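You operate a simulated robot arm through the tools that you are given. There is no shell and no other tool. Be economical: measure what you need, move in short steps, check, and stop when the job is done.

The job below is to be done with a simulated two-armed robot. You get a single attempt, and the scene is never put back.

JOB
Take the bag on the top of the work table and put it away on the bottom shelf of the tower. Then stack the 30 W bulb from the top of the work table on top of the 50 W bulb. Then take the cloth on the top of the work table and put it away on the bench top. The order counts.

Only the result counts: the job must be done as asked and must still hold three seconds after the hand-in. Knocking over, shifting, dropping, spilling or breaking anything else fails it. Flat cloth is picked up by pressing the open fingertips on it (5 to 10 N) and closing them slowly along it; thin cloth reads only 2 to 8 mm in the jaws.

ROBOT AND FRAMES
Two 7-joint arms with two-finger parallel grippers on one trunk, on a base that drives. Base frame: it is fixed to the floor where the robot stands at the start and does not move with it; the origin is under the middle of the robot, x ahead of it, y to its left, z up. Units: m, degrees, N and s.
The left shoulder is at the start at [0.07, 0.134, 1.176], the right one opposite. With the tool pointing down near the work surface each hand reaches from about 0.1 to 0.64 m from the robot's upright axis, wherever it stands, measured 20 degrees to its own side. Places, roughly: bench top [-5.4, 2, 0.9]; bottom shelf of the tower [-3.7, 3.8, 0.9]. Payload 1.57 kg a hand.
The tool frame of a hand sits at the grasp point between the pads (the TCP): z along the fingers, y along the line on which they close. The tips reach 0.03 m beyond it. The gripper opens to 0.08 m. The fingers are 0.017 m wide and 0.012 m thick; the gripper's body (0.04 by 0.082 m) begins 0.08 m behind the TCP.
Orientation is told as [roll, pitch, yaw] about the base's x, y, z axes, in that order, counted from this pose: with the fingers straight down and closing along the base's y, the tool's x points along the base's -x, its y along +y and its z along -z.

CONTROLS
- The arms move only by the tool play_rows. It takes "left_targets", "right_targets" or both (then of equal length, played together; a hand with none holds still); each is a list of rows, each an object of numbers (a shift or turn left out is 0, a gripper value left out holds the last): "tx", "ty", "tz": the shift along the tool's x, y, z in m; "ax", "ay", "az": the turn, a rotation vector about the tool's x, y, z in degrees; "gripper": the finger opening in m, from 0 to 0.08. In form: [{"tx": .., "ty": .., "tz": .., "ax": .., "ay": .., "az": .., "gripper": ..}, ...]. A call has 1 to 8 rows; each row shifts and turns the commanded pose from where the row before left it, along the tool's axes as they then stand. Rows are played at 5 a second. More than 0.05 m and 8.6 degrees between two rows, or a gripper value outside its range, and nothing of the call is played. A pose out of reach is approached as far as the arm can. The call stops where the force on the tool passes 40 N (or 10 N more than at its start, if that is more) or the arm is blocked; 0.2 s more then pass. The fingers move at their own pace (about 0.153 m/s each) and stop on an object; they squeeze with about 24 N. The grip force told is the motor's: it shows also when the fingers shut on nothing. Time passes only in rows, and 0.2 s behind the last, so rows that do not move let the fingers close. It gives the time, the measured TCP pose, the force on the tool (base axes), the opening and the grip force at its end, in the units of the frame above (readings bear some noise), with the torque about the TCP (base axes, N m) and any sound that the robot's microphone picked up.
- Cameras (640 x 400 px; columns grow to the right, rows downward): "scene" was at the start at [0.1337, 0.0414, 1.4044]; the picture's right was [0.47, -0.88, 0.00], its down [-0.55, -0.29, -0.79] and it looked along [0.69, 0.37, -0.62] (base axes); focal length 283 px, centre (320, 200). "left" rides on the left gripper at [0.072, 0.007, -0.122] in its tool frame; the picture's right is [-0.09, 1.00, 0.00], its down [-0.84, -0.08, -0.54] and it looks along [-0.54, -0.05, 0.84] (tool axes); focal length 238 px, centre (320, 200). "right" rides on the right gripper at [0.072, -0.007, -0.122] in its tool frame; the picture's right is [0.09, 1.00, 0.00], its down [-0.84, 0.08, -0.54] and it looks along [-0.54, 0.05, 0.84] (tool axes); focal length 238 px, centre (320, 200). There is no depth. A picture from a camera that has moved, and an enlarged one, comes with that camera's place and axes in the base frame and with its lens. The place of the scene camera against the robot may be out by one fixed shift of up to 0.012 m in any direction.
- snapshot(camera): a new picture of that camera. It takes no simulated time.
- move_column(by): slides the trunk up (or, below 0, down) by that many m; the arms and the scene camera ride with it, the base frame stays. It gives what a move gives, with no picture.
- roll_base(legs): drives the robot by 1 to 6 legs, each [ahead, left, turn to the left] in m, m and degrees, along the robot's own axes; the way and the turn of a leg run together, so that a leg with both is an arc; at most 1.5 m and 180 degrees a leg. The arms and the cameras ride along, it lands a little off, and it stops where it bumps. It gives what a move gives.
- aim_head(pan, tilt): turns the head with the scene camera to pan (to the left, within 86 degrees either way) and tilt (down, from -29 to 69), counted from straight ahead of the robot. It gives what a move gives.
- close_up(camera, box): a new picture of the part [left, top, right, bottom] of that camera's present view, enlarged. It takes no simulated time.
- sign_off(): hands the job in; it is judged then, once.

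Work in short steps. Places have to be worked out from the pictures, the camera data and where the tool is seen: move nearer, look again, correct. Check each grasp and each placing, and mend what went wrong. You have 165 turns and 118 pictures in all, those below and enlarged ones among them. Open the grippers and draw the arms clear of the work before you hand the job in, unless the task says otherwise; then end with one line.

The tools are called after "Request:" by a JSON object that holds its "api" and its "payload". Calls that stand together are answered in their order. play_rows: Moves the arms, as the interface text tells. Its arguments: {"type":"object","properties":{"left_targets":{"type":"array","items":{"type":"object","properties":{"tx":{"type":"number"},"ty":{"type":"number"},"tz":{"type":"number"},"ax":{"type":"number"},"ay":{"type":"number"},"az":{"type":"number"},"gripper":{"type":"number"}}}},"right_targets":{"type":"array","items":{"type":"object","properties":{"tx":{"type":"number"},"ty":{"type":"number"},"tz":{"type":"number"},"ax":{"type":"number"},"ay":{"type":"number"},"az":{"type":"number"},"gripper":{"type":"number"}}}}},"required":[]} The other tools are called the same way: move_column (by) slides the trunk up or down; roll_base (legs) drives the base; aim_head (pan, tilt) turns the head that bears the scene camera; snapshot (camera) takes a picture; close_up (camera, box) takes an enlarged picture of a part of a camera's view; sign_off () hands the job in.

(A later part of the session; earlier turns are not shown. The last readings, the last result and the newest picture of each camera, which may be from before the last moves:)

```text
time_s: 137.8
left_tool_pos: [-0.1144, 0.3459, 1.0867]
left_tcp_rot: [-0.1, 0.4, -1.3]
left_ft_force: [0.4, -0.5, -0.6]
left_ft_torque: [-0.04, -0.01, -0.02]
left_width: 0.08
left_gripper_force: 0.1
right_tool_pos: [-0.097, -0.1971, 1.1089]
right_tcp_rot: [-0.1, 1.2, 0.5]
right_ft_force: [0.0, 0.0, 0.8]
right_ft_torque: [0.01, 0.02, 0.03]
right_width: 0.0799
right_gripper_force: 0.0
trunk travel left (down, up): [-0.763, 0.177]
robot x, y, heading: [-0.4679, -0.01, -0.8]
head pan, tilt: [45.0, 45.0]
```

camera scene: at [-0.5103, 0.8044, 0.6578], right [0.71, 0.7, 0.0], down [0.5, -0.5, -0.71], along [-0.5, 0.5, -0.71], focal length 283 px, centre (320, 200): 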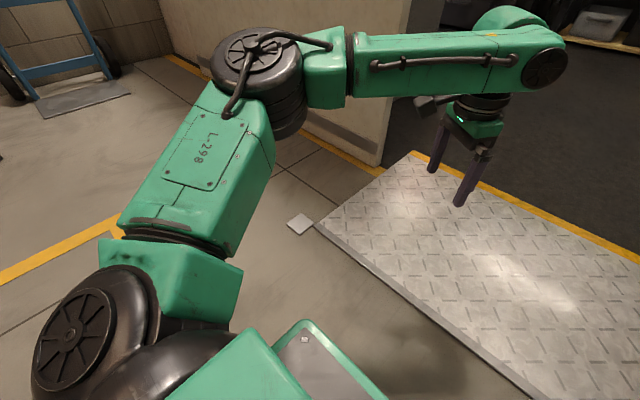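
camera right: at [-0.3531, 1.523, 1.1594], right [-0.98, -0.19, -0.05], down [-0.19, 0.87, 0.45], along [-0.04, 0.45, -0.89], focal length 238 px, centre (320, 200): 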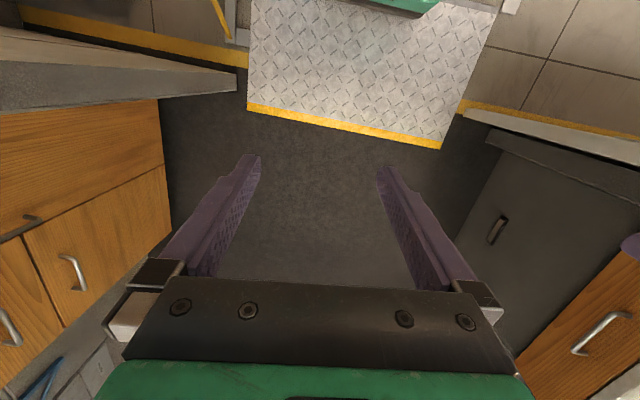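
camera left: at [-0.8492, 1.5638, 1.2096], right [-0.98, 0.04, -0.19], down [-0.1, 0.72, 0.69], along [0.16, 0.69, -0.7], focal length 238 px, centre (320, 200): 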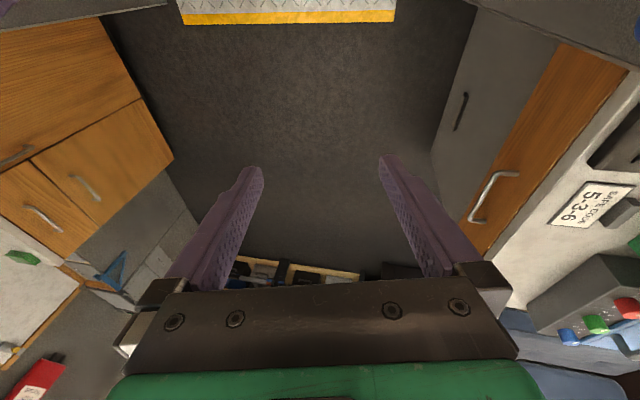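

Now I raise the trunk 0.1 for clearance and move in front of the bag (base to about x=0, y=0.25).

Request:
{"api": "move_column", "payload": {"by": 0.1}}

Request:
{"api": "roll_base", "payload": {"legs": [[0, 0.26, 0.8], [0.44, 0, 0]]}}

Request:
{"api": "aim_head", "payload": {"pan": -10, "tilt": 50}}

Request:
{"api": "snapshot", "payload": {"camera": "scene"}}

Request:
{"api": "snapshot", "payload": {"camera": "right"}}

```text
time_s: 139.2
left_tool_pos: [-0.113, 0.3479, 1.1874]
left_tcp_rot: [0.0, 0.4, -1.3]
left_ft_force: [0.1, -0.2, -0.7]
left_ft_torque: [0.0, -0.02, 0.04]
left_width: 0.0801
left_gripper_force: 0.1
right_tool_pos: [-0.0968, -0.1976, 1.2091]
right_tcp_rot: [0.0, 1.3, 0.6]
right_ft_force: [0.5, -0.2, -0.6]
right_ft_torque: [0.0, 0.02, -0.03]
right_width: 0.0798
right_gripper_force: 0.0
trunk travel left (down, up): [-0.863, 0.077]
robot x, y, heading: [-0.4649, -0.0088, -0.6]
head pan, tilt: [45.0, 45.0]
```

```text
time_s: 143.3
left_tool_pos: [0.3206, 0.6059, 1.1883]
left_tcp_rot: [0.0, 0.4, -0.6]
left_ft_force: [-0.5, -0.7, 0.0]
left_ft_torque: [0.0, -0.03, 0.0]
left_width: 0.0801
left_gripper_force: 0.0
right_tool_pos: [0.3433, 0.0617, 1.2092]
right_tcp_rot: [-0.1, 1.2, 1.4]
right_ft_force: [-0.3, -0.9, -0.1]
right_ft_torque: [-0.03, -0.02, -0.01]
right_width: 0.0799
right_gripper_force: 0.1
trunk travel left (down, up): [-0.863, 0.077]
robot x, y, heading: [-0.03, 0.2458, -0.2]
head pan, tilt: [45.0, 45.0]
```

```text
time_s: 144.5
left_tool_pos: [0.3225, 0.6066, 1.1878]
left_tcp_rot: [0.0, 0.4, -0.6]
left_ft_force: [1.0, -0.7, 0.1]
left_ft_torque: [-0.03, 0.01, 0.02]
left_width: 0.0799
left_gripper_force: 0.0
right_tool_pos: [0.3447, 0.0628, 1.2089]
right_tcp_rot: [-0.2, 1.3, 1.2]
right_ft_force: [-0.3, -0.6, 1.4]
right_ft_torque: [0.01, 0.01, 0.02]
right_width: 0.0802
right_gripper_force: 0.0
trunk travel left (down, up): [-0.863, 0.077]
robot x, y, heading: [-0.0303, 0.2481, -0.2]
head pan, tilt: [-10.0, 50.0]
```

```text
77 pictures are left
camera scene: at [0.1035, 0.2334, 1.5009], right [-0.18, -0.98, 0.0], down [-0.75, 0.13, -0.64], along [0.63, -0.11, -0.77], focal length 283 px, centre (320, 200)
```

scene: 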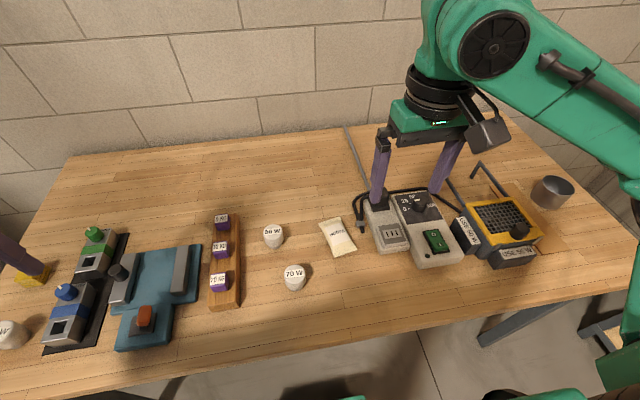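

```text
76 pictures are left
camera right: at [0.2758, 0.054, 1.3302], right [-0.12, 0.99, 0.0], down [0.85, 0.1, 0.52], along [0.52, 0.06, -0.85], focal length 238 px, centre (320, 200)
```

right: 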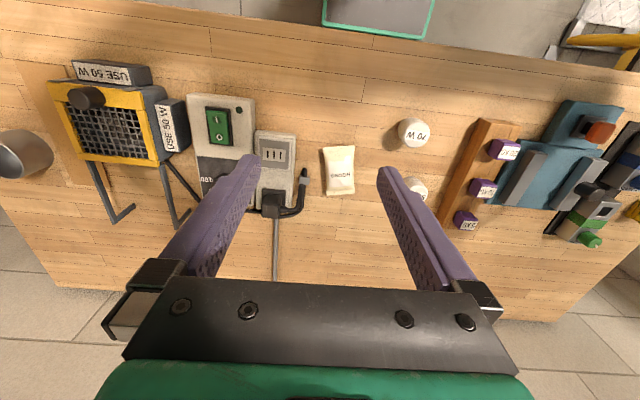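

Two cameras put the bag at (0.468, 0.117), long axis turned ~13° left, width ≈0.058. I bring the right hand above it, tilted ~20° forward and yawed 13°.

Request:
{"api": "play_rows", "payload": {"right_targets": [{"tx": -0.0166, "ty": 0.008, "tz": 0.043}, {"tx": -0.0166, "ty": 0.008, "tz": 0.043}, {"tx": -0.0166, "ty": 0.008, "tz": 0.043}, {"tx": -0.0166, "ty": 0.008, "tz": 0.043}, {"tx": -0.0166, "ty": 0.008, "tz": 0.038}, {"ay": -7, "az": -4}, {"ay": -7, "az": -4}, {"ay": -7, "az": -4}]}}

Request:
{"api": "snapshot", "payload": {"camera": "right"}}

```text
time_s: 146.3
left_tool_pos: [0.3218, 0.6068, 1.1889]
left_tcp_rot: [0.0, 0.4, -0.5]
left_ft_force: [1.0, -0.5, -0.1]
left_ft_torque: [0.01, 0.01, -0.02]
left_width: 0.0798
left_gripper_force: 0.0
right_tool_pos: [0.4228, 0.1055, 0.9952]
right_tcp_rot: [-2.2, -19.6, 13.8]
right_ft_force: [-0.1, -0.2, 0.1]
right_ft_torque: [-0.02, 0.01, 0.01]
right_width: 0.0803
right_gripper_force: 0.1
trunk travel left (down, up): [-0.863, 0.077]
robot x, y, heading: [-0.0329, 0.2456, -0.0]
head pan, tilt: [-10.0, 50.0]
```

```text
75 pictures are left
camera right: at [0.3166, 0.0755, 1.0844], right [-0.31, 0.95, -0.07], down [0.57, 0.24, 0.79], along [0.76, 0.21, -0.61], focal length 238 px, centre (320, 200)
```

right: 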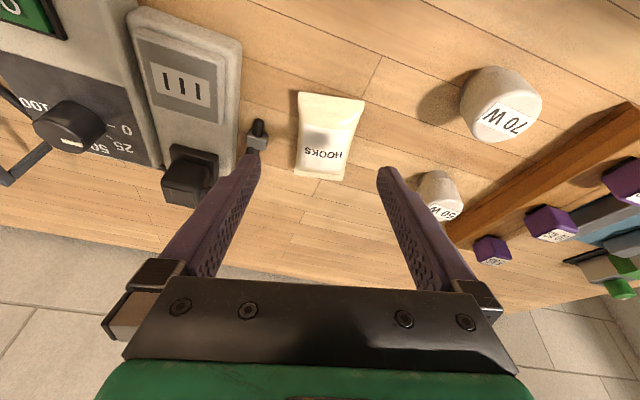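

The hand is lined up with the bag (bag centre ≈(0.464, 0.117)). I descend along the tool axis in steps, watching the force.

Request:
{"api": "play_rows", "payload": {"right_targets": [{"tz": 0.03, "ax": -1}, {"tz": 0.03, "ax": -1}, {"tz": 0.015}, {}]}}

Request:
{"api": "snapshot", "payload": {"camera": "right"}}

```text
time_s: 147.3
left_tool_pos: [0.3218, 0.6064, 1.1877]
left_tcp_rot: [0.0, 0.3, -0.7]
left_ft_force: [-0.4, 0.3, 0.3]
left_ft_torque: [-0.03, -0.02, 0.03]
left_width: 0.08
left_gripper_force: 0.1
right_tool_pos: [0.4466, 0.1087, 0.9256]
right_tcp_rot: [-0.1, -19.5, 14.0]
right_ft_force: [-0.4, 0.3, 0.9]
right_ft_torque: [-0.02, 0.0, -0.06]
right_width: 0.0798
right_gripper_force: 0.0
trunk travel left (down, up): [-0.863, 0.077]
robot x, y, heading: [-0.029, 0.2423, -0.0]
head pan, tilt: [-10.0, 50.0]
```

```text
74 pictures are left
camera right: at [0.3424, 0.0766, 1.0142], right [-0.32, 0.95, -0.03], down [0.57, 0.22, 0.79], along [0.76, 0.24, -0.61], focal length 238 px, centre (320, 200)
```

right: 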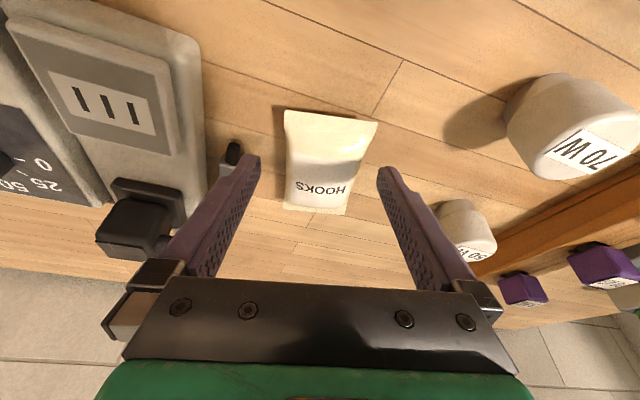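

The cable connector lies close to the outer finger, so I narrow the jaws to 0.068, shift 3 mm to the left, and descend the last 15 mm.

Request:
{"api": "play_rows", "payload": {"right_targets": [{"ty": 0.003, "gripper": 0.068}, {"tz": 0.006}, {"tz": 0.006}, {"tz": 0.004}, {}]}}

Request:
{"api": "snapshot", "payload": {"camera": "right"}}

```text
time_s: 148.5
left_tool_pos: [0.3222, 0.6055, 1.1875]
left_tcp_rot: [0.0, 0.4, -0.6]
left_ft_force: [0.6, 0.1, -0.2]
left_ft_torque: [-0.01, 0.01, 0.02]
left_width: 0.08
left_gripper_force: 0.1
right_tool_pos: [0.4508, 0.112, 0.9109]
right_tcp_rot: [0.0, -19.6, 13.8]
right_ft_force: [1.2, -1.0, -0.4]
right_ft_torque: [-0.02, 0.02, 0.01]
right_width: 0.068
right_gripper_force: 0.1
trunk travel left (down, up): [-0.863, 0.077]
robot x, y, heading: [-0.0338, 0.245, -0.4]
head pan, tilt: [-10.0, 50.0]
```

```text
73 pictures are left
camera right: at [0.3477, 0.0796, 0.9997], right [-0.32, 0.95, -0.03], down [0.57, 0.22, 0.79], along [0.76, 0.24, -0.61], focal length 238 px, centre (320, 200)
```

right: 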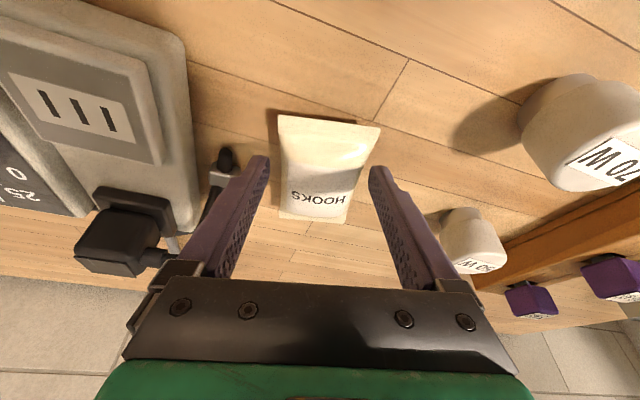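

The tips flank the bag's middle and have not yet touched the table. I go down a few millimetres until contact is felt.

Request:
{"api": "play_rows", "payload": {"right_targets": [{"tz": 0.004}, {"tz": 0.003}, {}]}}

Request:
{"api": "close_up", "payload": {"camera": "scene", "box": [250, 160, 430, 290]}}

```text
time_s: 149.3
left_tool_pos: [0.3221, 0.6064, 1.1873]
left_tcp_rot: [0.1, 0.4, -0.6]
left_ft_force: [-0.3, 0.2, 0.2]
left_ft_torque: [-0.01, 0.0, 0.0]
left_width: 0.0802
left_gripper_force: 0.2
right_tool_pos: [0.4559, 0.1131, 0.9036]
right_tcp_rot: [-0.2, -19.6, 13.7]
right_ft_force: [-0.1, 0.3, 0.3]
right_ft_torque: [-0.01, -0.01, 0.01]
right_width: 0.0682
right_gripper_force: 0.1
trunk travel left (down, up): [-0.863, 0.077]
robot x, y, heading: [-0.0286, 0.2458, -0.1]
head pan, tilt: [-10.0, 50.0]
```

```text
3.08 times, centred on (340, 225) of scene
camera zoom: at [0.1036, 0.2333, 1.5009], right [-0.18, -0.98, 0.0], down [-0.75, 0.13, -0.64], along [0.63, -0.11, -0.77], focal length 870 px, centre (258, 123)
```

zoom: 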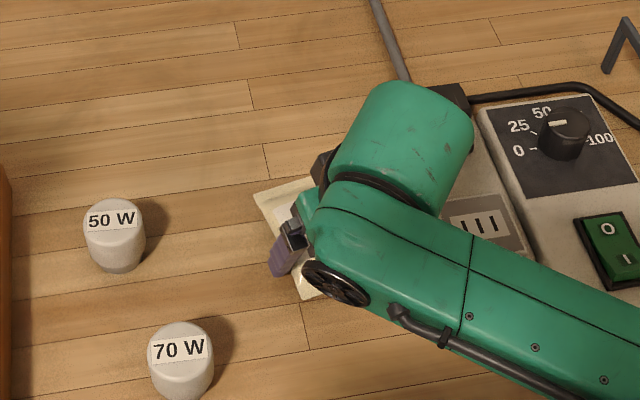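

Still no contact; I continue down in 4 mm steps.

Request:
{"api": "play_rows", "payload": {"right_targets": [{"tz": 0.004}, {"tz": 0.004}, {}]}}

Request:
{"api": "play_rows", "payload": {"right_targets": [{"tz": 0.004}, {"tz": 0.003}, {}]}}

Request:
{"api": "snapshot", "payload": {"camera": "right"}}

```text
time_s: 150.1
left_tool_pos: [0.3218, 0.6056, 1.1891]
left_tcp_rot: [0.0, 0.4, -0.6]
left_ft_force: [1.2, 1.2, 0.5]
left_ft_torque: [-0.02, -0.01, 0.0]
left_width: 0.08
left_gripper_force: 0.1
right_tool_pos: [0.4562, 0.113, 0.8967]
right_tcp_rot: [-0.1, -19.5, 13.9]
right_ft_force: [0.6, 0.6, -0.1]
right_ft_torque: [0.0, -0.01, -0.02]
right_width: 0.0678
right_gripper_force: 0.1
trunk travel left (down, up): [-0.863, 0.077]
robot x, y, heading: [-0.0297, 0.2471, -0.0]
head pan, tilt: [-10.0, 50.0]
```

```text
time_s: 150.9
left_tool_pos: [0.3207, 0.605, 1.1886]
left_tcp_rot: [0.0, 0.3, -0.5]
left_ft_force: [0.0, 0.7, -0.2]
left_ft_torque: [-0.01, 0.0, 0.0]
left_width: 0.0798
left_gripper_force: 0.2
right_tool_pos: [0.4599, 0.1142, 0.8901]
right_tcp_rot: [-0.2, -19.8, 13.8]
right_ft_force: [-0.7, -1.4, 7.6]
right_ft_torque: [0.28, 0.06, -0.07]
right_width: 0.0676
right_gripper_force: 0.0
trunk travel left (down, up): [-0.863, 0.077]
robot x, y, heading: [-0.0296, 0.2475, -0.1]
head pan, tilt: [-10.0, 50.0]
```

```text
71 pictures are left
camera right: at [0.3538, 0.0817, 0.9795], right [-0.32, 0.95, -0.03], down [0.57, 0.22, 0.79], along [0.76, 0.24, -0.61], focal length 238 px, centre (320, 200)
```

right: 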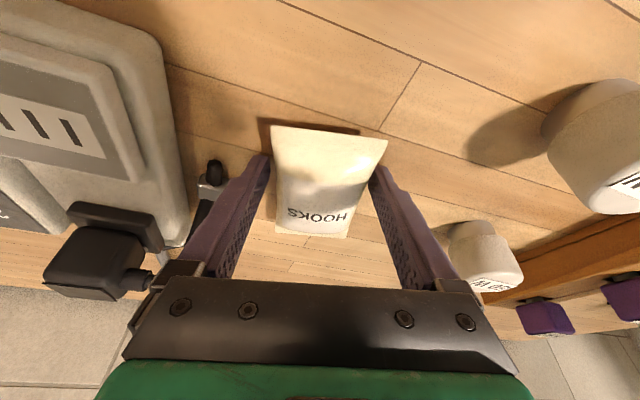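

Contact at 7.6 N: the tips are on the table (z≈0.862). I lift 2 mm and close slowly.

Request:
{"api": "play_rows", "payload": {"right_targets": [{"tz": -0.002}, {"gripper": 0.06}, {"gripper": 0.045}, {"gripper": 0.02}, {"gripper": 0.0}, {}, {}]}}

Request:
{"api": "snapshot", "payload": {"camera": "right"}}

```text
time_s: 152.5
left_tool_pos: [0.3233, 0.6071, 1.1886]
left_tcp_rot: [-0.1, 0.4, -0.6]
left_ft_force: [0.3, -0.4, 0.4]
left_ft_torque: [0.0, -0.02, 0.0]
left_width: 0.08
left_gripper_force: 0.0
right_tool_pos: [0.4576, 0.1146, 0.8909]
right_tcp_rot: [-0.2, -19.6, 13.8]
right_ft_force: [-2.0, 0.6, 0.8]
right_ft_torque: [0.11, 0.05, 0.0]
right_width: 0.0622
right_gripper_force: 24.0
trunk travel left (down, up): [-0.863, 0.077]
robot x, y, heading: [-0.0274, 0.2459, -0.1]
head pan, tilt: [-10.0, 50.0]
```

```text
70 pictures are left
camera right: at [0.3533, 0.0818, 0.9799], right [-0.32, 0.95, -0.03], down [0.57, 0.22, 0.79], along [0.76, 0.23, -0.61], focal length 238 px, centre (320, 200)
```

right: 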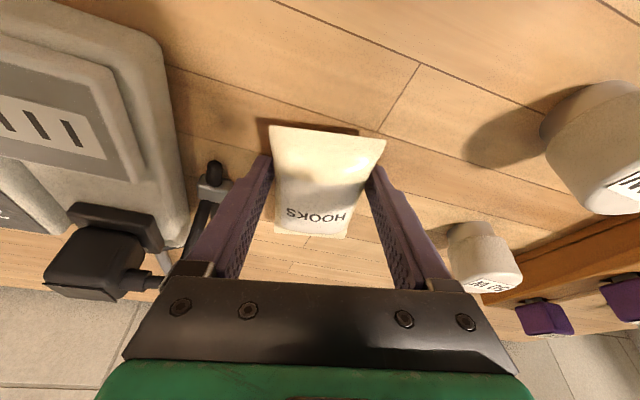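

The grip holds at 0.062 m width with 24 N. I lift straight up 0.1 m and look.

Request:
{"api": "play_rows", "payload": {"right_targets": [{"tx": -0.007, "tz": -0.019}, {"tx": -0.007, "tz": -0.019}, {"tx": -0.01, "tz": -0.028}, {"tx": -0.01, "tz": -0.028}, {}]}}

Request:
{"api": "snapshot", "payload": {"camera": "right"}}

Request:
{"api": "snapshot", "payload": {"camera": "scene"}}

```text
time_s: 153.7
left_tool_pos: [0.3221, 0.6058, 1.1868]
left_tcp_rot: [0.1, 0.5, -0.6]
left_ft_force: [0.2, -0.1, -0.1]
left_ft_torque: [0.0, -0.02, 0.02]
left_width: 0.0801
left_gripper_force: 0.1
right_tool_pos: [0.4598, 0.114, 0.9914]
right_tcp_rot: [-0.1, -19.5, 13.8]
right_ft_force: [0.4, -0.2, -0.9]
right_ft_torque: [-0.02, 0.03, 0.0]
right_width: 0.0616
right_gripper_force: 24.4
trunk travel left (down, up): [-0.863, 0.077]
robot x, y, heading: [-0.0297, 0.2473, 0.1]
head pan, tilt: [-10.0, 50.0]
```

```text
69 pictures are left
camera right: at [0.3561, 0.0816, 1.0801], right [-0.32, 0.95, -0.03], down [0.57, 0.22, 0.79], along [0.76, 0.24, -0.61], focal length 238 px, centre (320, 200)
```

right: 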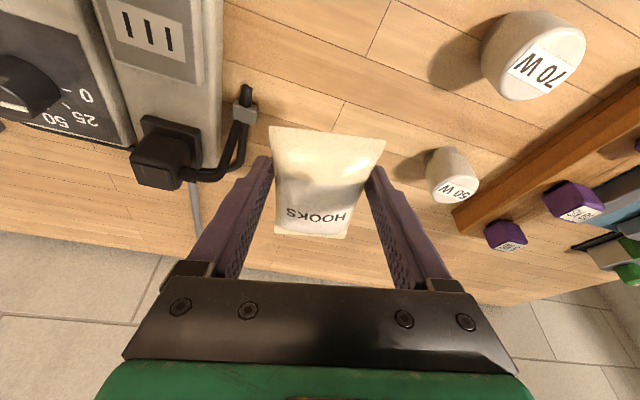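

```text
68 pictures are left
camera scene: at [0.1039, 0.2332, 1.5009], right [-0.18, -0.98, 0.0], down [-0.75, 0.13, -0.64], along [0.63, -0.11, -0.77], focal length 283 px, centre (320, 200)
```

scene: 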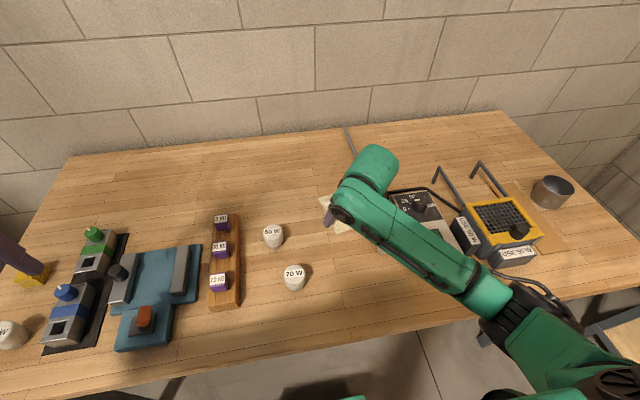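

The bag hangs securely and the neighbours are undisturbed. I raise it and draw it close to the chest for travel.

Request:
{"api": "play_rows", "payload": {"right_targets": [{"tx": 0.0, "ty": 0, "tz": -0.045}, {"tx": 0.02, "ty": -0.01, "tz": -0.038}, {"tx": 0.03, "ty": -0.01, "tz": -0.034}, {"tx": 0.03, "ty": -0.01, "tz": -0.034}, {"tx": 0.03, "ty": -0.01, "tz": -0.034}, {"tx": 0.03, "ty": -0.01, "tz": -0.03}, {"tx": 0.02, "ty": -0.01}, {}]}}

Request:
{"api": "roll_base", "payload": {"legs": [[-0.4, 0, 0], [0, 0.2, 0]]}}

Request:
{"api": "move_column", "payload": {"by": -0.4}}

Request:
{"api": "roll_base", "payload": {"legs": [[0, 0, 180]]}}

```text
time_s: 155.5
left_tool_pos: [0.3243, 0.6064, 1.1879]
left_tcp_rot: [-0.1, 0.3, -0.6]
left_ft_force: [0.6, -0.3, -0.3]
left_ft_torque: [-0.01, -0.04, -0.02]
left_width: 0.0801
left_gripper_force: 0.1
right_tool_pos: [0.3706, 0.0604, 1.0993]
right_tcp_rot: [-0.1, -19.4, 13.9]
right_ft_force: [-0.2, -0.5, -1.3]
right_ft_torque: [-0.01, 0.05, 0.03]
right_width: 0.0616
right_gripper_force: 24.0
right hand out of reach, approached as far as the arm can: row 4, 5, 6, 7
trunk travel left (down, up): [-0.863, 0.077]
robot x, y, heading: [-0.0291, 0.2439, -0.2]
head pan, tilt: [-10.0, 50.0]
```

```text
time_s: 159.2
left_tool_pos: [-0.0758, 0.8025, 1.1886]
left_tcp_rot: [0.1, 0.4, -0.9]
left_ft_force: [1.0, 0.3, 0.2]
left_ft_torque: [0.06, -0.05, -0.01]
left_width: 0.0801
left_gripper_force: 0.0
right_tool_pos: [-0.0298, 0.2563, 1.0983]
right_tcp_rot: [0.1, -19.6, 13.3]
right_ft_force: [-0.1, -0.5, -2.2]
right_ft_torque: [-0.04, 0.02, -0.01]
right_width: 0.061
right_gripper_force: 24.1
trunk travel left (down, up): [-0.863, 0.077]
robot x, y, heading: [-0.4291, 0.4429, -0.6]
head pan, tilt: [-10.0, 50.0]
```

```text
time_s: 163.0
left_tool_pos: [-0.0761, 0.8041, 0.7882]
left_tcp_rot: [-0.1, 0.4, -0.9]
left_ft_force: [-0.7, -0.6, 0.6]
left_ft_torque: [-0.01, 0.0, 0.03]
left_width: 0.0796
left_gripper_force: 0.1
right_tool_pos: [-0.0306, 0.2575, 0.6994]
right_tcp_rot: [-0.1, -19.5, 13.5]
right_ft_force: [0.1, 1.1, -1.3]
right_ft_torque: [0.01, 0.02, 0.0]
right_width: 0.061
right_gripper_force: 23.8
trunk travel left (down, up): [-0.463, 0.477]
robot x, y, heading: [-0.4324, 0.4486, -0.4]
head pan, tilt: [-10.0, 50.0]
```

```text
time_s: 170.7
left_tool_pos: [-0.7986, 0.1039, 0.7875]
left_tcp_rot: [0.0, 0.4, 176.8]
left_ft_force: [0.3, 1.2, -0.4]
left_ft_torque: [0.01, 0.0, 0.0]
left_width: 0.0801
left_gripper_force: 0.1
right_tool_pos: [-0.8212, 0.6508, 0.6987]
right_tcp_rot: [0.0, -19.4, -168.8]
right_ft_force: [0.1, -0.2, -1.1]
right_ft_torque: [0.0, -0.03, -0.01]
right_width: 0.0607
right_gripper_force: 23.5
trunk travel left (down, up): [-0.463, 0.477]
robot x, y, heading: [-0.429, 0.4445, 177.2]
head pan, tilt: [-10.0, 50.0]
```

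Now facing 177°. I try to draw both hands 8–10 cm closer, then check fore-aft extents.

Request:
{"api": "play_rows", "payload": {"right_targets": [{"tx": 0.028, "ty": -0.02, "tz": -0.01}, {"tx": 0.028, "ty": -0.02, "tz": -0.01}, {"tx": 0.028, "ty": -0.02, "tz": -0.01}, {"tx": 0.02, "tz": -0.007}, {}], "left_targets": [{"tx": 0.025}, {"tx": 0.025}, {"tx": 0.025}, {}, {}]}}

Request:
{"api": "aim_head", "payload": {"pan": -60, "tilt": 40}}

Request:
{"api": "snapshot", "payload": {"camera": "scene"}}

```text
time_s: 171.9
left_tool_pos: [-0.7251, 0.0998, 0.7889]
left_tcp_rot: [0.0, 0.4, 176.8]
left_ft_force: [-0.1, 0.1, -0.8]
left_ft_torque: [-0.02, -0.04, -0.01]
left_width: 0.0802
left_gripper_force: 0.1
right_tool_pos: [-0.7926, 0.7578, 0.6857]
right_tcp_rot: [-0.2, -19.5, -168.7]
right_ft_force: [-0.1, 0.6, -1.3]
right_ft_torque: [-0.02, -0.01, -0.01]
right_width: 0.0609
right_gripper_force: 24.1
right hand out of reach, approached as far as the arm can: row 1, 2, 3, 4
trunk travel left (down, up): [-0.463, 0.477]
robot x, y, heading: [-0.4303, 0.447, 177.1]
head pan, tilt: [-10.0, 50.0]
```

```text
time_s: 173.1
left_tool_pos: [-0.7242, 0.0997, 0.7882]
left_tcp_rot: [0.0, 0.4, 176.9]
left_ft_force: [0.7, -0.7, 0.0]
left_ft_torque: [-0.03, -0.04, 0.02]
left_width: 0.0799
left_gripper_force: 0.0
right_tool_pos: [-0.7933, 0.7575, 0.6863]
right_tcp_rot: [-0.1, -19.4, -168.8]
right_ft_force: [0.0, -0.6, -0.9]
right_ft_torque: [0.0, -0.03, 0.0]
right_width: 0.061
right_gripper_force: 23.6
trunk travel left (down, up): [-0.463, 0.477]
robot x, y, heading: [-0.429, 0.4494, 177.4]
head pan, tilt: [-60.0, 40.0]
```

```text
67 pictures are left
camera scene: at [-0.5118, 0.5261, 1.115], right [0.89, 0.46, 0.0], down [0.29, -0.57, -0.77], along [-0.35, 0.68, -0.64], focal length 283 px, centre (320, 200)
```

scene: 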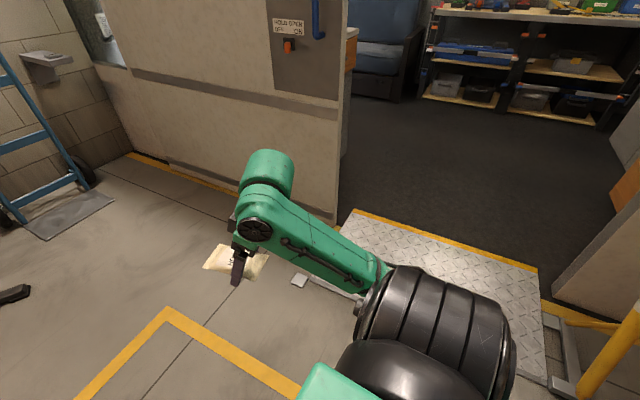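

The bag is secure. I lower the trunk, align to heading 180° at x≈-0.34, and strafe right toward the doorway.

Request:
{"api": "move_column", "payload": {"by": -0.4}}

Request:
{"api": "roll_base", "payload": {"legs": [[0, 0, 2.6], [-0.09, 0, 0], [0, -0.45, 0]]}}

Request:
{"api": "roll_base", "payload": {"legs": [[0, -0.2, 0]]}}

Request:
{"api": "snapshot", "payload": {"camera": "scene"}}

```text
time_s: 176.9
left_tool_pos: [-0.7243, 0.0999, 0.388]
left_tcp_rot: [0.0, 0.4, 176.8]
left_ft_force: [0.1, 0.3, 0.1]
left_ft_torque: [-0.03, 0.01, 0.01]
left_width: 0.08
left_gripper_force: 0.1
right_tool_pos: [-0.7937, 0.7576, 0.2863]
right_tcp_rot: [-0.1, -19.3, -168.8]
right_ft_force: [-1.5, 0.2, -1.9]
right_ft_torque: [0.04, 0.0, -0.03]
right_width: 0.0607
right_gripper_force: 24.7
trunk travel left (down, up): [-0.063, 0.877]
robot x, y, heading: [-0.4286, 0.4487, 177.2]
head pan, tilt: [-60.0, 40.0]
```

```text
time_s: 180.7
left_tool_pos: [-0.6159, 0.5333, 0.3874]
left_tcp_rot: [0.0, 0.4, 179.3]
left_ft_force: [-0.3, -0.1, 0.0]
left_ft_torque: [0.0, -0.01, -0.01]
left_width: 0.0802
left_gripper_force: 0.1
right_tool_pos: [-0.7137, 1.1862, 0.286]
right_tcp_rot: [-0.1, -19.4, -166.4]
right_ft_force: [-0.2, 0.7, -0.9]
right_ft_torque: [0.04, -0.05, -0.01]
right_width: 0.0607
right_gripper_force: 23.8
trunk travel left (down, up): [-0.063, 0.877]
robot x, y, heading: [-0.3352, 0.8941, 179.6]
head pan, tilt: [-60.0, 40.0]
```

```text
time_s: 182.3
left_tool_pos: [-0.6167, 0.7327, 0.3879]
left_tcp_rot: [0.1, 0.4, 179.3]
left_ft_force: [-0.7, 0.5, 0.3]
left_ft_torque: [-0.01, -0.01, 0.03]
left_width: 0.0802
left_gripper_force: 0.0
right_tool_pos: [-0.7133, 1.3867, 0.289]
right_tcp_rot: [-0.2, -19.4, -166.3]
right_ft_force: [-0.4, -0.5, -2.2]
right_ft_torque: [0.01, -0.04, 0.0]
right_width: 0.0608
right_gripper_force: 23.8
trunk travel left (down, up): [-0.063, 0.877]
robot x, y, heading: [-0.3366, 1.0948, 180.1]
head pan, tilt: [-60.0, 40.0]
```

```text
66 pictures are left
camera scene: at [-0.4218, 1.1513, 0.7203], right [0.87, 0.5, 0.01], down [0.32, -0.54, -0.78], along [-0.38, 0.68, -0.63], focal length 283 px, centre (320, 200)
```

scene: 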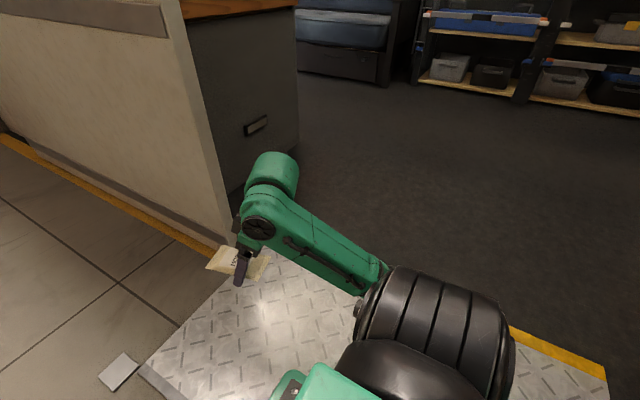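

Past the lip without trouble; the bag's tip is ≈0.14 m from the door edge. I continue sideways in 0.2–0.3 m legs.

Request:
{"api": "roll_base", "payload": {"legs": [[0, -0.2, 0]]}}

Request:
{"api": "roll_base", "payload": {"legs": [[0, -0.2, 0]]}}

Request:
{"api": "aim_head", "payload": {"pan": -20, "tilt": 35}}

Request:
{"api": "snapshot", "payload": {"camera": "scene"}}

```text
time_s: 183.9
left_tool_pos: [-0.6138, 0.9378, 0.3922]
left_tcp_rot: [1.3, 0.4, 179.6]
left_ft_force: [0.1, -0.4, 0.5]
left_ft_torque: [0.0, 0.02, 0.0]
left_width: 0.08
left_gripper_force: 0.1
right_tool_pos: [-0.7142, 1.5913, 0.2789]
right_tcp_rot: [1.1, -19.7, -166.6]
right_ft_force: [0.5, 0.6, -1.5]
right_ft_torque: [0.02, -0.03, -0.02]
right_width: 0.0608
right_gripper_force: 24.1
trunk travel left (down, up): [-0.063, 0.877]
robot x, y, heading: [-0.3362, 1.295, -179.8]
head pan, tilt: [-60.0, 40.0]
```

```text
time_s: 185.5
left_tool_pos: [-0.6133, 1.1471, 0.3992]
left_tcp_rot: [2.6, 0.4, 179.4]
left_ft_force: [-0.3, 0.0, -0.9]
left_ft_torque: [0.0, 0.01, 0.0]
left_width: 0.0799
left_gripper_force: 0.0
right_tool_pos: [-0.7122, 1.7963, 0.2706]
right_tcp_rot: [2.5, -19.9, -167.1]
right_ft_force: [0.0, -0.2, -1.2]
right_ft_torque: [0.02, -0.05, 0.02]
right_width: 0.0608
right_gripper_force: 24.5
trunk travel left (down, up): [-0.063, 0.877]
robot x, y, heading: [-0.3379, 1.4916, 179.8]
head pan, tilt: [-60.0, 40.0]
```

```text
time_s: 186.6
left_tool_pos: [-0.6134, 1.1472, 0.3943]
left_tcp_rot: [2.7, 0.4, 179.5]
left_ft_force: [0.5, 0.2, 0.4]
left_ft_torque: [-0.01, -0.01, 0.02]
left_width: 0.0802
left_gripper_force: 0.0
right_tool_pos: [-0.7134, 1.7961, 0.2634]
right_tcp_rot: [2.6, -20.0, -167.1]
right_ft_force: [-0.3, -0.7, -1.3]
right_ft_torque: [-0.01, -0.01, 0.02]
right_width: 0.0609
right_gripper_force: 24.2
trunk travel left (down, up): [-0.063, 0.877]
robot x, y, heading: [-0.3383, 1.4941, 180.0]
head pan, tilt: [-20.0, 35.0]
```

```text
65 pictures are left
camera scene: at [-0.4618, 1.523, 0.7298], right [0.34, 0.94, 0.0], down [0.54, -0.2, -0.82], along [-0.77, 0.28, -0.57], focal length 283 px, centre (320, 200)
```

scene: 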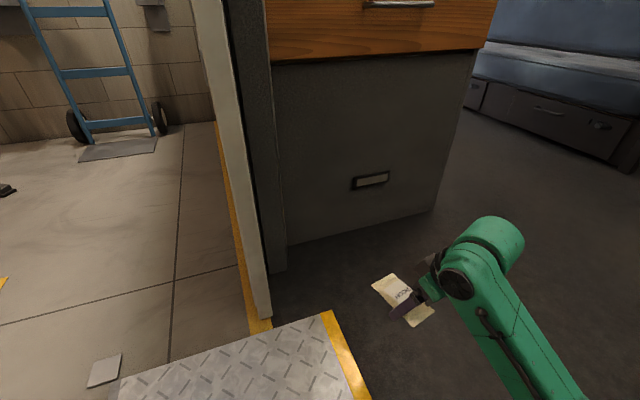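

The doorway is clear and a cabinet stands left at x<-1.2. I carry on sideways into the room.

Request:
{"api": "roll_base", "payload": {"legs": [[0, -0.25, 0]]}}

Request:
{"api": "roll_base", "payload": {"legs": [[0, -0.35, 0]]}}

Request:
{"api": "roll_base", "payload": {"legs": [[0, -0.4, 0]]}}

Request:
{"api": "aim_head", "payload": {"pan": -20, "tilt": 5}}

Request:
{"api": "snapshot", "payload": {"camera": "scene"}}

```text
time_s: 188.4
left_tool_pos: [-0.6131, 1.3991, 0.3946]
left_tcp_rot: [2.8, 0.4, 179.5]
left_ft_force: [0.8, -0.1, 0.0]
left_ft_torque: [0.03, -0.01, -0.01]
left_width: 0.0799
left_gripper_force: 0.0
right_tool_pos: [-0.713, 2.0481, 0.2641]
right_tcp_rot: [2.6, -19.9, -167.0]
right_ft_force: [0.1, 0.0, -0.6]
right_ft_torque: [0.0, 0.0, 0.03]
right_width: 0.0607
right_gripper_force: 23.9
trunk travel left (down, up): [-0.063, 0.877]
robot x, y, heading: [-0.3366, 1.7435, -179.8]
head pan, tilt: [-20.0, 35.0]
```

```text
time_s: 190.7
left_tool_pos: [-0.614, 1.7544, 0.3835]
left_tcp_rot: [1.3, 0.3, 179.7]
left_ft_force: [0.6, -0.2, -0.3]
left_ft_torque: [-0.01, -0.03, 0.03]
left_width: 0.0801
left_gripper_force: 0.1
right_tool_pos: [-0.7137, 2.4062, 0.2669]
right_tcp_rot: [1.1, -19.7, -166.6]
right_ft_force: [0.5, 1.3, -0.7]
right_ft_torque: [0.01, 0.03, 0.04]
right_width: 0.0608
right_gripper_force: 24.0
trunk travel left (down, up): [-0.063, 0.877]
robot x, y, heading: [-0.3362, 2.1084, 180.0]
head pan, tilt: [-20.0, 35.0]
```

```text
time_s: 193.2
left_tool_pos: [-0.6133, 2.1573, 0.3824]
left_tcp_rot: [1.5, 0.4, 179.7]
left_ft_force: [0.0, -0.3, 0.3]
left_ft_torque: [0.02, 0.0, 0.0]
left_width: 0.0798
left_gripper_force: 0.1
right_tool_pos: [-0.7151, 2.808, 0.2681]
right_tcp_rot: [1.3, -19.6, -166.5]
right_ft_force: [-0.1, 0.8, -1.3]
right_ft_torque: [0.02, -0.03, 0.01]
right_width: 0.0607
right_gripper_force: 23.8
trunk travel left (down, up): [-0.063, 0.877]
robot x, y, heading: [-0.3381, 2.5162, -180.0]
head pan, tilt: [-20.0, 35.0]
```

```text
time_s: 194.2
left_tool_pos: [-0.6127, 2.1574, 0.3824]
left_tcp_rot: [1.5, 0.5, 179.8]
left_ft_force: [0.0, -0.3, -0.1]
left_ft_torque: [-0.02, 0.01, 0.0]
left_width: 0.0798
left_gripper_force: 0.1
right_tool_pos: [-0.714, 2.808, 0.2659]
right_tcp_rot: [1.2, -19.7, -166.5]
right_ft_force: [0.1, -0.2, -1.9]
right_ft_torque: [0.04, -0.05, 0.0]
right_width: 0.0605
right_gripper_force: 24.0
trunk travel left (down, up): [-0.063, 0.877]
robot x, y, heading: [-0.3381, 2.5131, -179.7]
head pan, tilt: [-20.0, 5.0]
```

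```text
64 pictures are left
camera scene: at [-0.4657, 2.5425, 0.7707], right [0.34, 0.94, 0.0], down [0.08, -0.03, -1.0], along [-0.94, 0.34, -0.09], focal length 283 px, centre (320, 200)
```

scene: 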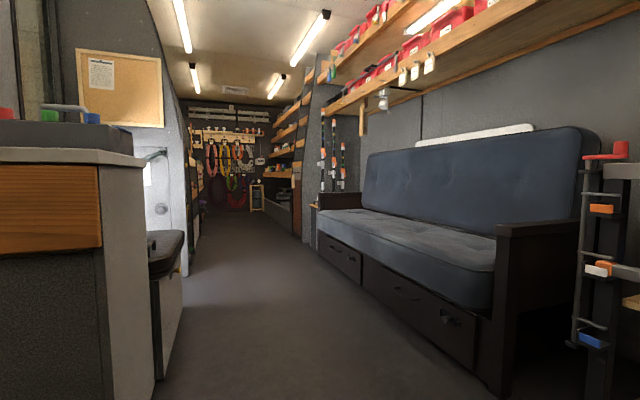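

I'm in the room; a corridor leads toward -x between y≈2.3 and the couch at y≈3.5. The tower should be near pixel (327,165); I enlarge that area.

Request:
{"api": "close_up", "payload": {"camera": "scene", "box": [180, 60, 420, 270]}}

Request:
{"api": "move_column", "payload": {"by": 0.4}}

Request:
{"api": "move_column", "payload": {"by": 0.4}}

Request:
{"api": "roll_base", "payload": {"legs": [[0, -0.42, 0], [1.0, 0, 0]]}}

Request:
{"api": "snapshot", "payload": {"camera": "scene"}}

```text
1.90 times, centred on (300, 165) of scene
camera zoom: at [-0.4657, 2.5425, 0.7707], right [0.34, 0.94, 0.0], down [0.08, -0.03, -1.0], along [-0.94, 0.34, -0.09], focal length 539 px, centre (358, 267)
```

zoom: 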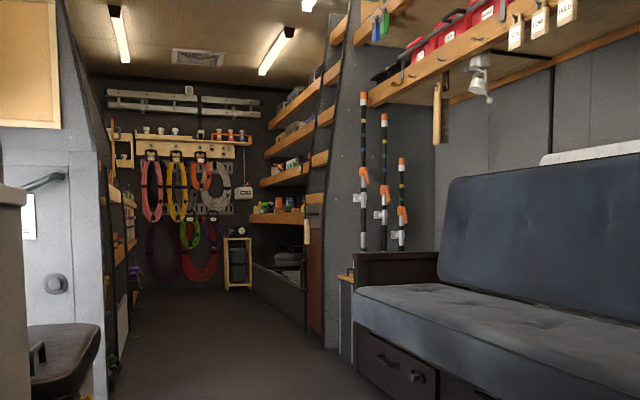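

```text
time_s: 198.0
left_tool_pos: [-0.6138, 2.1575, 0.7835]
left_tcp_rot: [1.4, 0.4, 179.7]
left_ft_force: [0.3, -0.4, 0.5]
left_ft_torque: [0.02, -0.01, -0.02]
left_width: 0.0802
left_gripper_force: 0.1
right_tool_pos: [-0.7136, 2.8086, 0.6669]
right_tcp_rot: [1.2, -19.8, -166.5]
right_ft_force: [0.4, 0.9, -0.6]
right_ft_torque: [0.02, -0.07, -0.03]
right_width: 0.0609
right_gripper_force: 23.9
trunk travel left (down, up): [-0.463, 0.477]
robot x, y, heading: [-0.3357, 2.5085, -180.0]
head pan, tilt: [-20.0, 5.0]
```

```text
time_s: 201.8
left_tool_pos: [-0.613, 2.1575, 1.1823]
left_tcp_rot: [1.4, 0.5, 179.7]
left_ft_force: [-0.3, 0.1, -1.0]
left_ft_torque: [0.04, -0.02, -0.02]
left_width: 0.0802
left_gripper_force: 0.1
right_tool_pos: [-0.7141, 2.8083, 1.0676]
right_tcp_rot: [1.2, -19.7, -166.5]
right_ft_force: [0.7, 0.6, -1.2]
right_ft_torque: [0.03, -0.02, -0.06]
right_width: 0.0608
right_gripper_force: 24.1
trunk travel left (down, up): [-0.863, 0.077]
robot x, y, heading: [-0.3399, 2.5086, -179.8]
head pan, tilt: [-20.0, 5.0]
```

```text
time_s: 209.1
left_tool_pos: [-1.6031, 2.5758, 1.1832]
left_tcp_rot: [1.4, 0.1, 179.2]
left_ft_force: [-0.3, 0.1, 0.0]
left_ft_torque: [0.01, -0.04, -0.04]
left_width: 0.08
left_gripper_force: 0.1
right_tool_pos: [-1.6966, 3.2269, 1.067]
right_tcp_rot: [1.2, -19.8, -167.0]
right_ft_force: [0.1, 0.0, -2.1]
right_ft_torque: [0.02, -0.01, -0.02]
right_width: 0.0607
right_gripper_force: 24.0
trunk travel left (down, up): [-0.863, 0.077]
robot x, y, heading: [-1.3236, 2.9264, 179.6]
head pan, tilt: [-20.0, 5.0]
```

```text
62 pictures are left
camera scene: at [-1.4509, 2.9595, 1.5709], right [0.35, 0.94, 0.0], down [0.08, -0.03, -1.0], along [-0.93, 0.35, -0.09], focal length 283 px, centre (320, 200)
```

scene: 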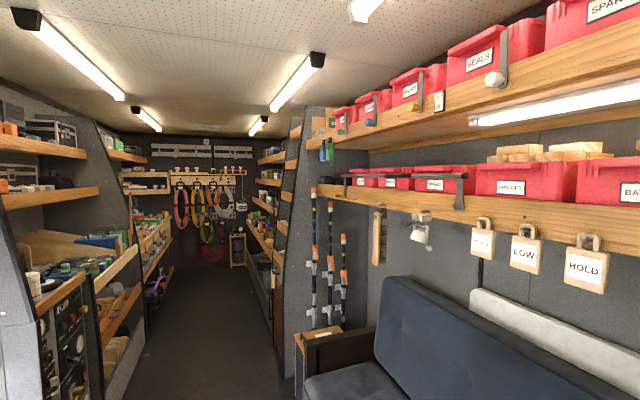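

The shelving tower starts at x≈-3.26 with its front near y≈3.5. To stay narrow I turn to face +y here and strafe left along the corridor to it.

Request:
{"api": "roll_base", "payload": {"legs": [[0, 0, -89.6], [0, 1.2, 0]]}}

Request:
{"api": "aim_head", "payload": {"pan": 35, "tilt": 15}}

Request:
{"api": "snapshot", "payload": {"camera": "scene"}}

```text
time_s: 218.9
left_tool_pos: [-2.8694, 3.1456, 1.1838]
left_tcp_rot: [1.5, 0.2, 91.7]
left_ft_force: [-0.5, 0.5, 0.1]
left_ft_torque: [-0.05, 0.01, -0.02]
left_width: 0.0799
left_gripper_force: 0.1
right_tool_pos: [-2.222, 3.2712, 1.0671]
right_tcp_rot: [1.2, -19.7, 105.5]
right_ft_force: [-0.8, 1.1, -1.4]
right_ft_torque: [-0.02, -0.02, 0.02]
right_width: 0.0607
right_gripper_force: 24.5
trunk travel left (down, up): [-0.863, 0.077]
robot x, y, heading: [-2.5095, 2.881, 92.1]
head pan, tilt: [-20.0, 5.0]
```

```text
time_s: 220.1
left_tool_pos: [-2.8701, 3.146, 1.1847]
left_tcp_rot: [1.4, 0.4, 91.7]
left_ft_force: [0.2, 0.4, 0.6]
left_ft_torque: [-0.01, 0.0, -0.02]
left_width: 0.08
left_gripper_force: 0.1
right_tool_pos: [-2.2229, 3.2701, 1.0675]
right_tcp_rot: [1.1, -19.7, 105.5]
right_ft_force: [-0.3, -0.4, -2.2]
right_ft_torque: [-0.02, -0.01, 0.0]
right_width: 0.061
right_gripper_force: 24.1
trunk travel left (down, up): [-0.863, 0.077]
robot x, y, heading: [-2.5074, 2.8812, 92.2]
head pan, tilt: [35.0, 15.0]
```

```text
61 pictures are left
camera scene: at [-2.5584, 3.0075, 1.5546], right [0.8, 0.6, 0.0], down [0.16, -0.21, -0.97], along [-0.58, 0.77, -0.26], focal length 283 px, centre (320, 200)
```

scene: 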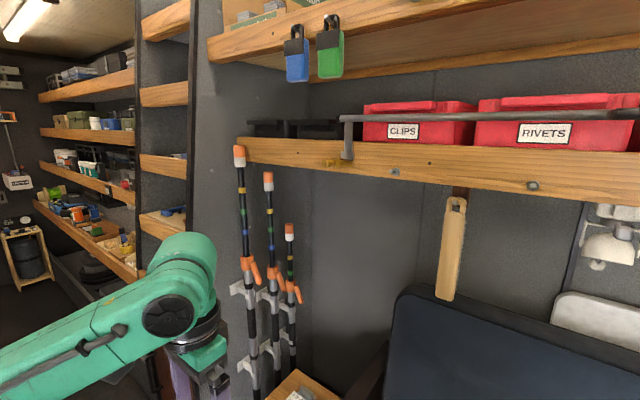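

The narrow tower between the uprights spans x≈-3.4 to -3.9, front at y≈3.5. I strafe on until it is ahead of me and look at it squarely.

Request:
{"api": "roll_base", "payload": {"legs": [[0, 0, -2.2], [0, 1.0, 0]]}}

Request:
{"api": "aim_head", "payload": {"pan": 10, "tilt": 30}}

Request:
{"api": "snapshot", "payload": {"camera": "scene"}}

Request:
{"api": "snapshot", "payload": {"camera": "right"}}

```text
time_s: 225.8
left_tool_pos: [-3.8791, 3.1626, 1.183]
left_tcp_rot: [1.5, 0.3, 89.4]
left_ft_force: [0.2, 0.9, -0.3]
left_ft_torque: [-0.01, 0.02, 0.01]
left_width: 0.0797
left_gripper_force: 0.1
right_tool_pos: [-3.2276, 3.2603, 1.0661]
right_tcp_rot: [1.2, -19.8, 103.2]
right_ft_force: [-1.1, -0.3, -1.5]
right_ft_torque: [0.0, 0.05, 0.01]
right_width: 0.0607
right_gripper_force: 24.0
trunk travel left (down, up): [-0.863, 0.077]
robot x, y, heading: [-3.5283, 2.8852, 89.9]
head pan, tilt: [35.0, 15.0]
```

```text
time_s: 226.6
left_tool_pos: [-3.8795, 3.1623, 1.1831]
left_tcp_rot: [1.4, 0.2, 89.4]
left_ft_force: [-0.3, 0.3, 0.3]
left_ft_torque: [0.03, 0.02, -0.01]
left_width: 0.0801
left_gripper_force: 0.1
right_tool_pos: [-3.229, 3.2606, 1.0674]
right_tcp_rot: [1.2, -19.8, 103.2]
right_ft_force: [-0.3, -0.2, -0.9]
right_ft_torque: [-0.03, -0.02, 0.0]
right_width: 0.0609
right_gripper_force: 24.1
trunk travel left (down, up): [-0.863, 0.077]
robot x, y, heading: [-3.5261, 2.8817, 89.8]
head pan, tilt: [10.0, 30.0]
```

```text
60 pictures are left
camera scene: at [-3.5358, 3.0241, 1.5304], right [0.99, 0.17, 0.0], down [0.09, -0.49, -0.87], along [-0.15, 0.85, -0.5], focal length 283 px, centre (320, 200)
```

scene: 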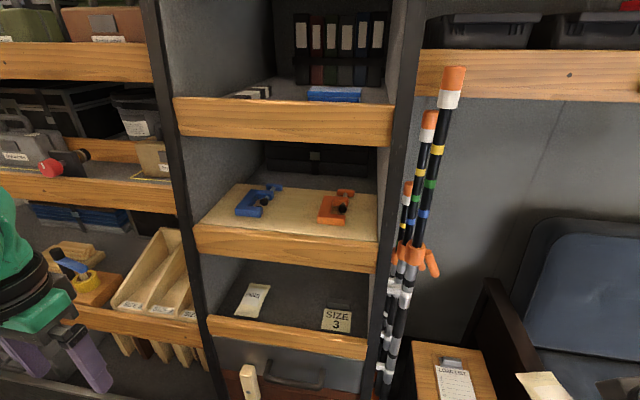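

```text
59 pictures are left
camera right: at [-3.1941, 3.1561, 1.1554], right [-0.95, -0.32, -0.01], down [-0.2, 0.57, 0.79], along [-0.25, 0.75, -0.61], focal length 238 px, centre (320, 200)
```

right: 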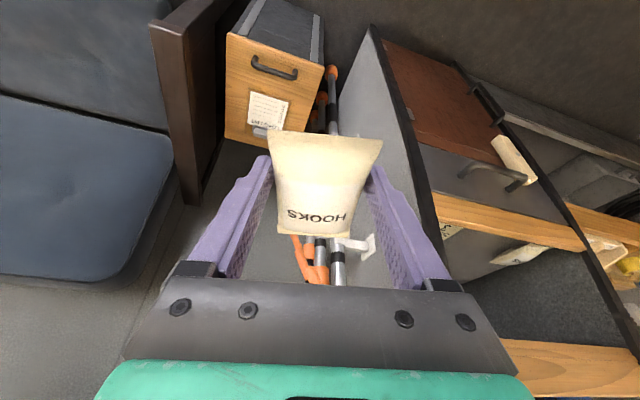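

The tower's bottom shelf is the lowest cubby: it holds a packet on the left and a "SIZE 3" card on the right with a gap between. I enlarge it to plan the placing.

Request:
{"api": "close_up", "payload": {"camera": "scene", "box": [190, 220, 400, 400]}}

```text
2.22 times, centred on (295, 310) of scene
camera zoom: at [-3.5358, 3.0241, 1.5304], right [0.99, 0.17, 0.0], down [0.09, -0.49, -0.87], along [-0.15, 0.85, -0.5], focal length 629 px, centre (376, -44)
```

zoom: 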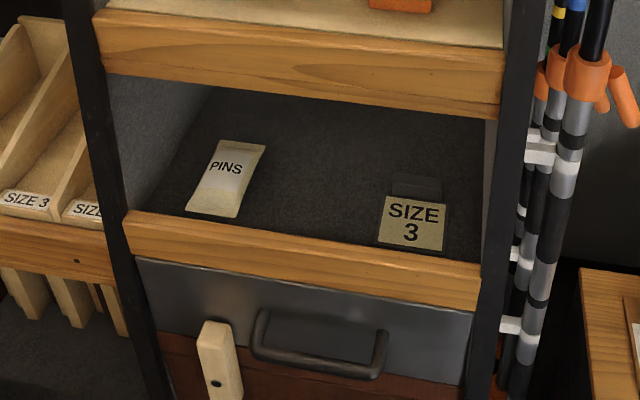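

Between "PINS" and "SIZE 3" there is a gap of ≈0.11 m centred at x≈-3.685. I strafe left so the right arm faces it, pitch the tool to ~45° and square its yaw.

Request:
{"api": "roll_base", "payload": {"legs": [[0, 0.34, 0]]}}

Request:
{"api": "play_rows", "payload": {"right_targets": [{"ay": -6.3, "az": 3.3, "tx": 0.02}, {"ay": -6.3, "az": 3.3, "tx": 0.02}, {"ay": -6.3, "az": 3.3}, {"ay": -6.3, "az": 3.3}, {"ty": 0.025}, {"ty": 0.025}, {"ty": 0.025}, {}]}}

Request:
{"api": "snapshot", "payload": {"camera": "right"}}

Request:
{"api": "snapshot", "payload": {"camera": "scene"}}

```text
time_s: 228.8
left_tool_pos: [-4.2114, 3.1611, 1.1832]
left_tcp_rot: [1.5, 0.3, 89.5]
left_ft_force: [0.9, -0.2, 0.7]
left_ft_torque: [0.03, 0.0, 0.02]
left_width: 0.0801
left_gripper_force: 0.1
right_tool_pos: [-3.5607, 3.262, 1.067]
right_tcp_rot: [1.2, -19.8, 103.3]
right_ft_force: [-0.4, -0.1, -1.1]
right_ft_torque: [-0.05, -0.03, 0.01]
right_width: 0.0606
right_gripper_force: 23.7
trunk travel left (down, up): [-0.863, 0.077]
robot x, y, heading: [-3.8617, 2.8868, 89.7]
head pan, tilt: [10.0, 30.0]
```

```text
time_s: 229.8
left_tool_pos: [-4.2114, 3.1622, 1.1843]
left_tcp_rot: [1.5, 0.3, 89.5]
left_ft_force: [0.3, -0.4, -1.2]
left_ft_torque: [0.05, 0.01, 0.0]
left_width: 0.0799
left_gripper_force: 0.0
right_tool_pos: [-3.4964, 3.2471, 1.0567]
right_tcp_rot: [-1.3, -41.4, 93.1]
right_ft_force: [0.9, -0.5, -2.1]
right_ft_torque: [-0.05, 0.0, -0.03]
right_width: 0.0606
right_gripper_force: 24.2
right hand out of reach, approached as far as the arm can: row 1, 2, 3, 4
trunk travel left (down, up): [-0.863, 0.077]
robot x, y, heading: [-3.8598, 2.8853, 89.8]
head pan, tilt: [10.0, 30.0]
stopped in row 4 (right hand): the arm was blocked; the commanded pose is now the measured one
```

```text
57 pictures are left
camera right: at [-3.486, 3.1119, 1.0994], right [-0.99, -0.11, -0.08], down [-0.11, 0.27, 0.96], along [-0.08, 0.96, -0.28], focal length 238 px, centre (320, 200)
```

right: 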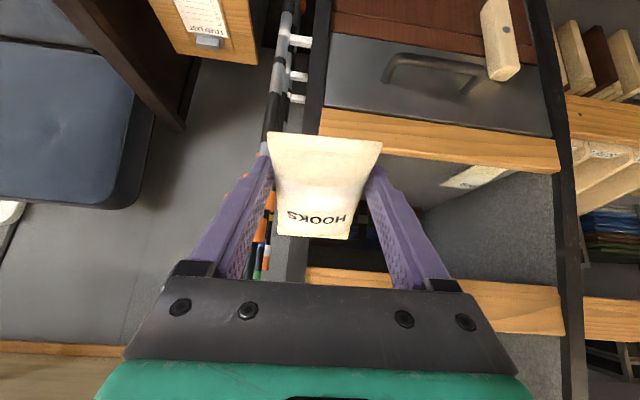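

```text
56 pictures are left
camera scene: at [-3.867, 3.024, 1.5305], right [0.99, 0.17, 0.0], down [0.08, -0.49, -0.87], along [-0.15, 0.85, -0.5], focal length 283 px, centre (320, 200)
```

scene: 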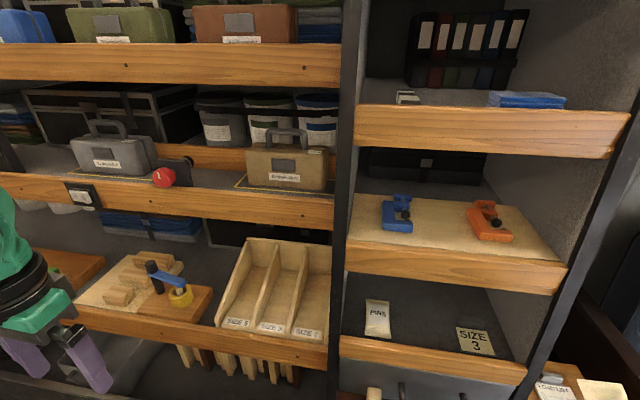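

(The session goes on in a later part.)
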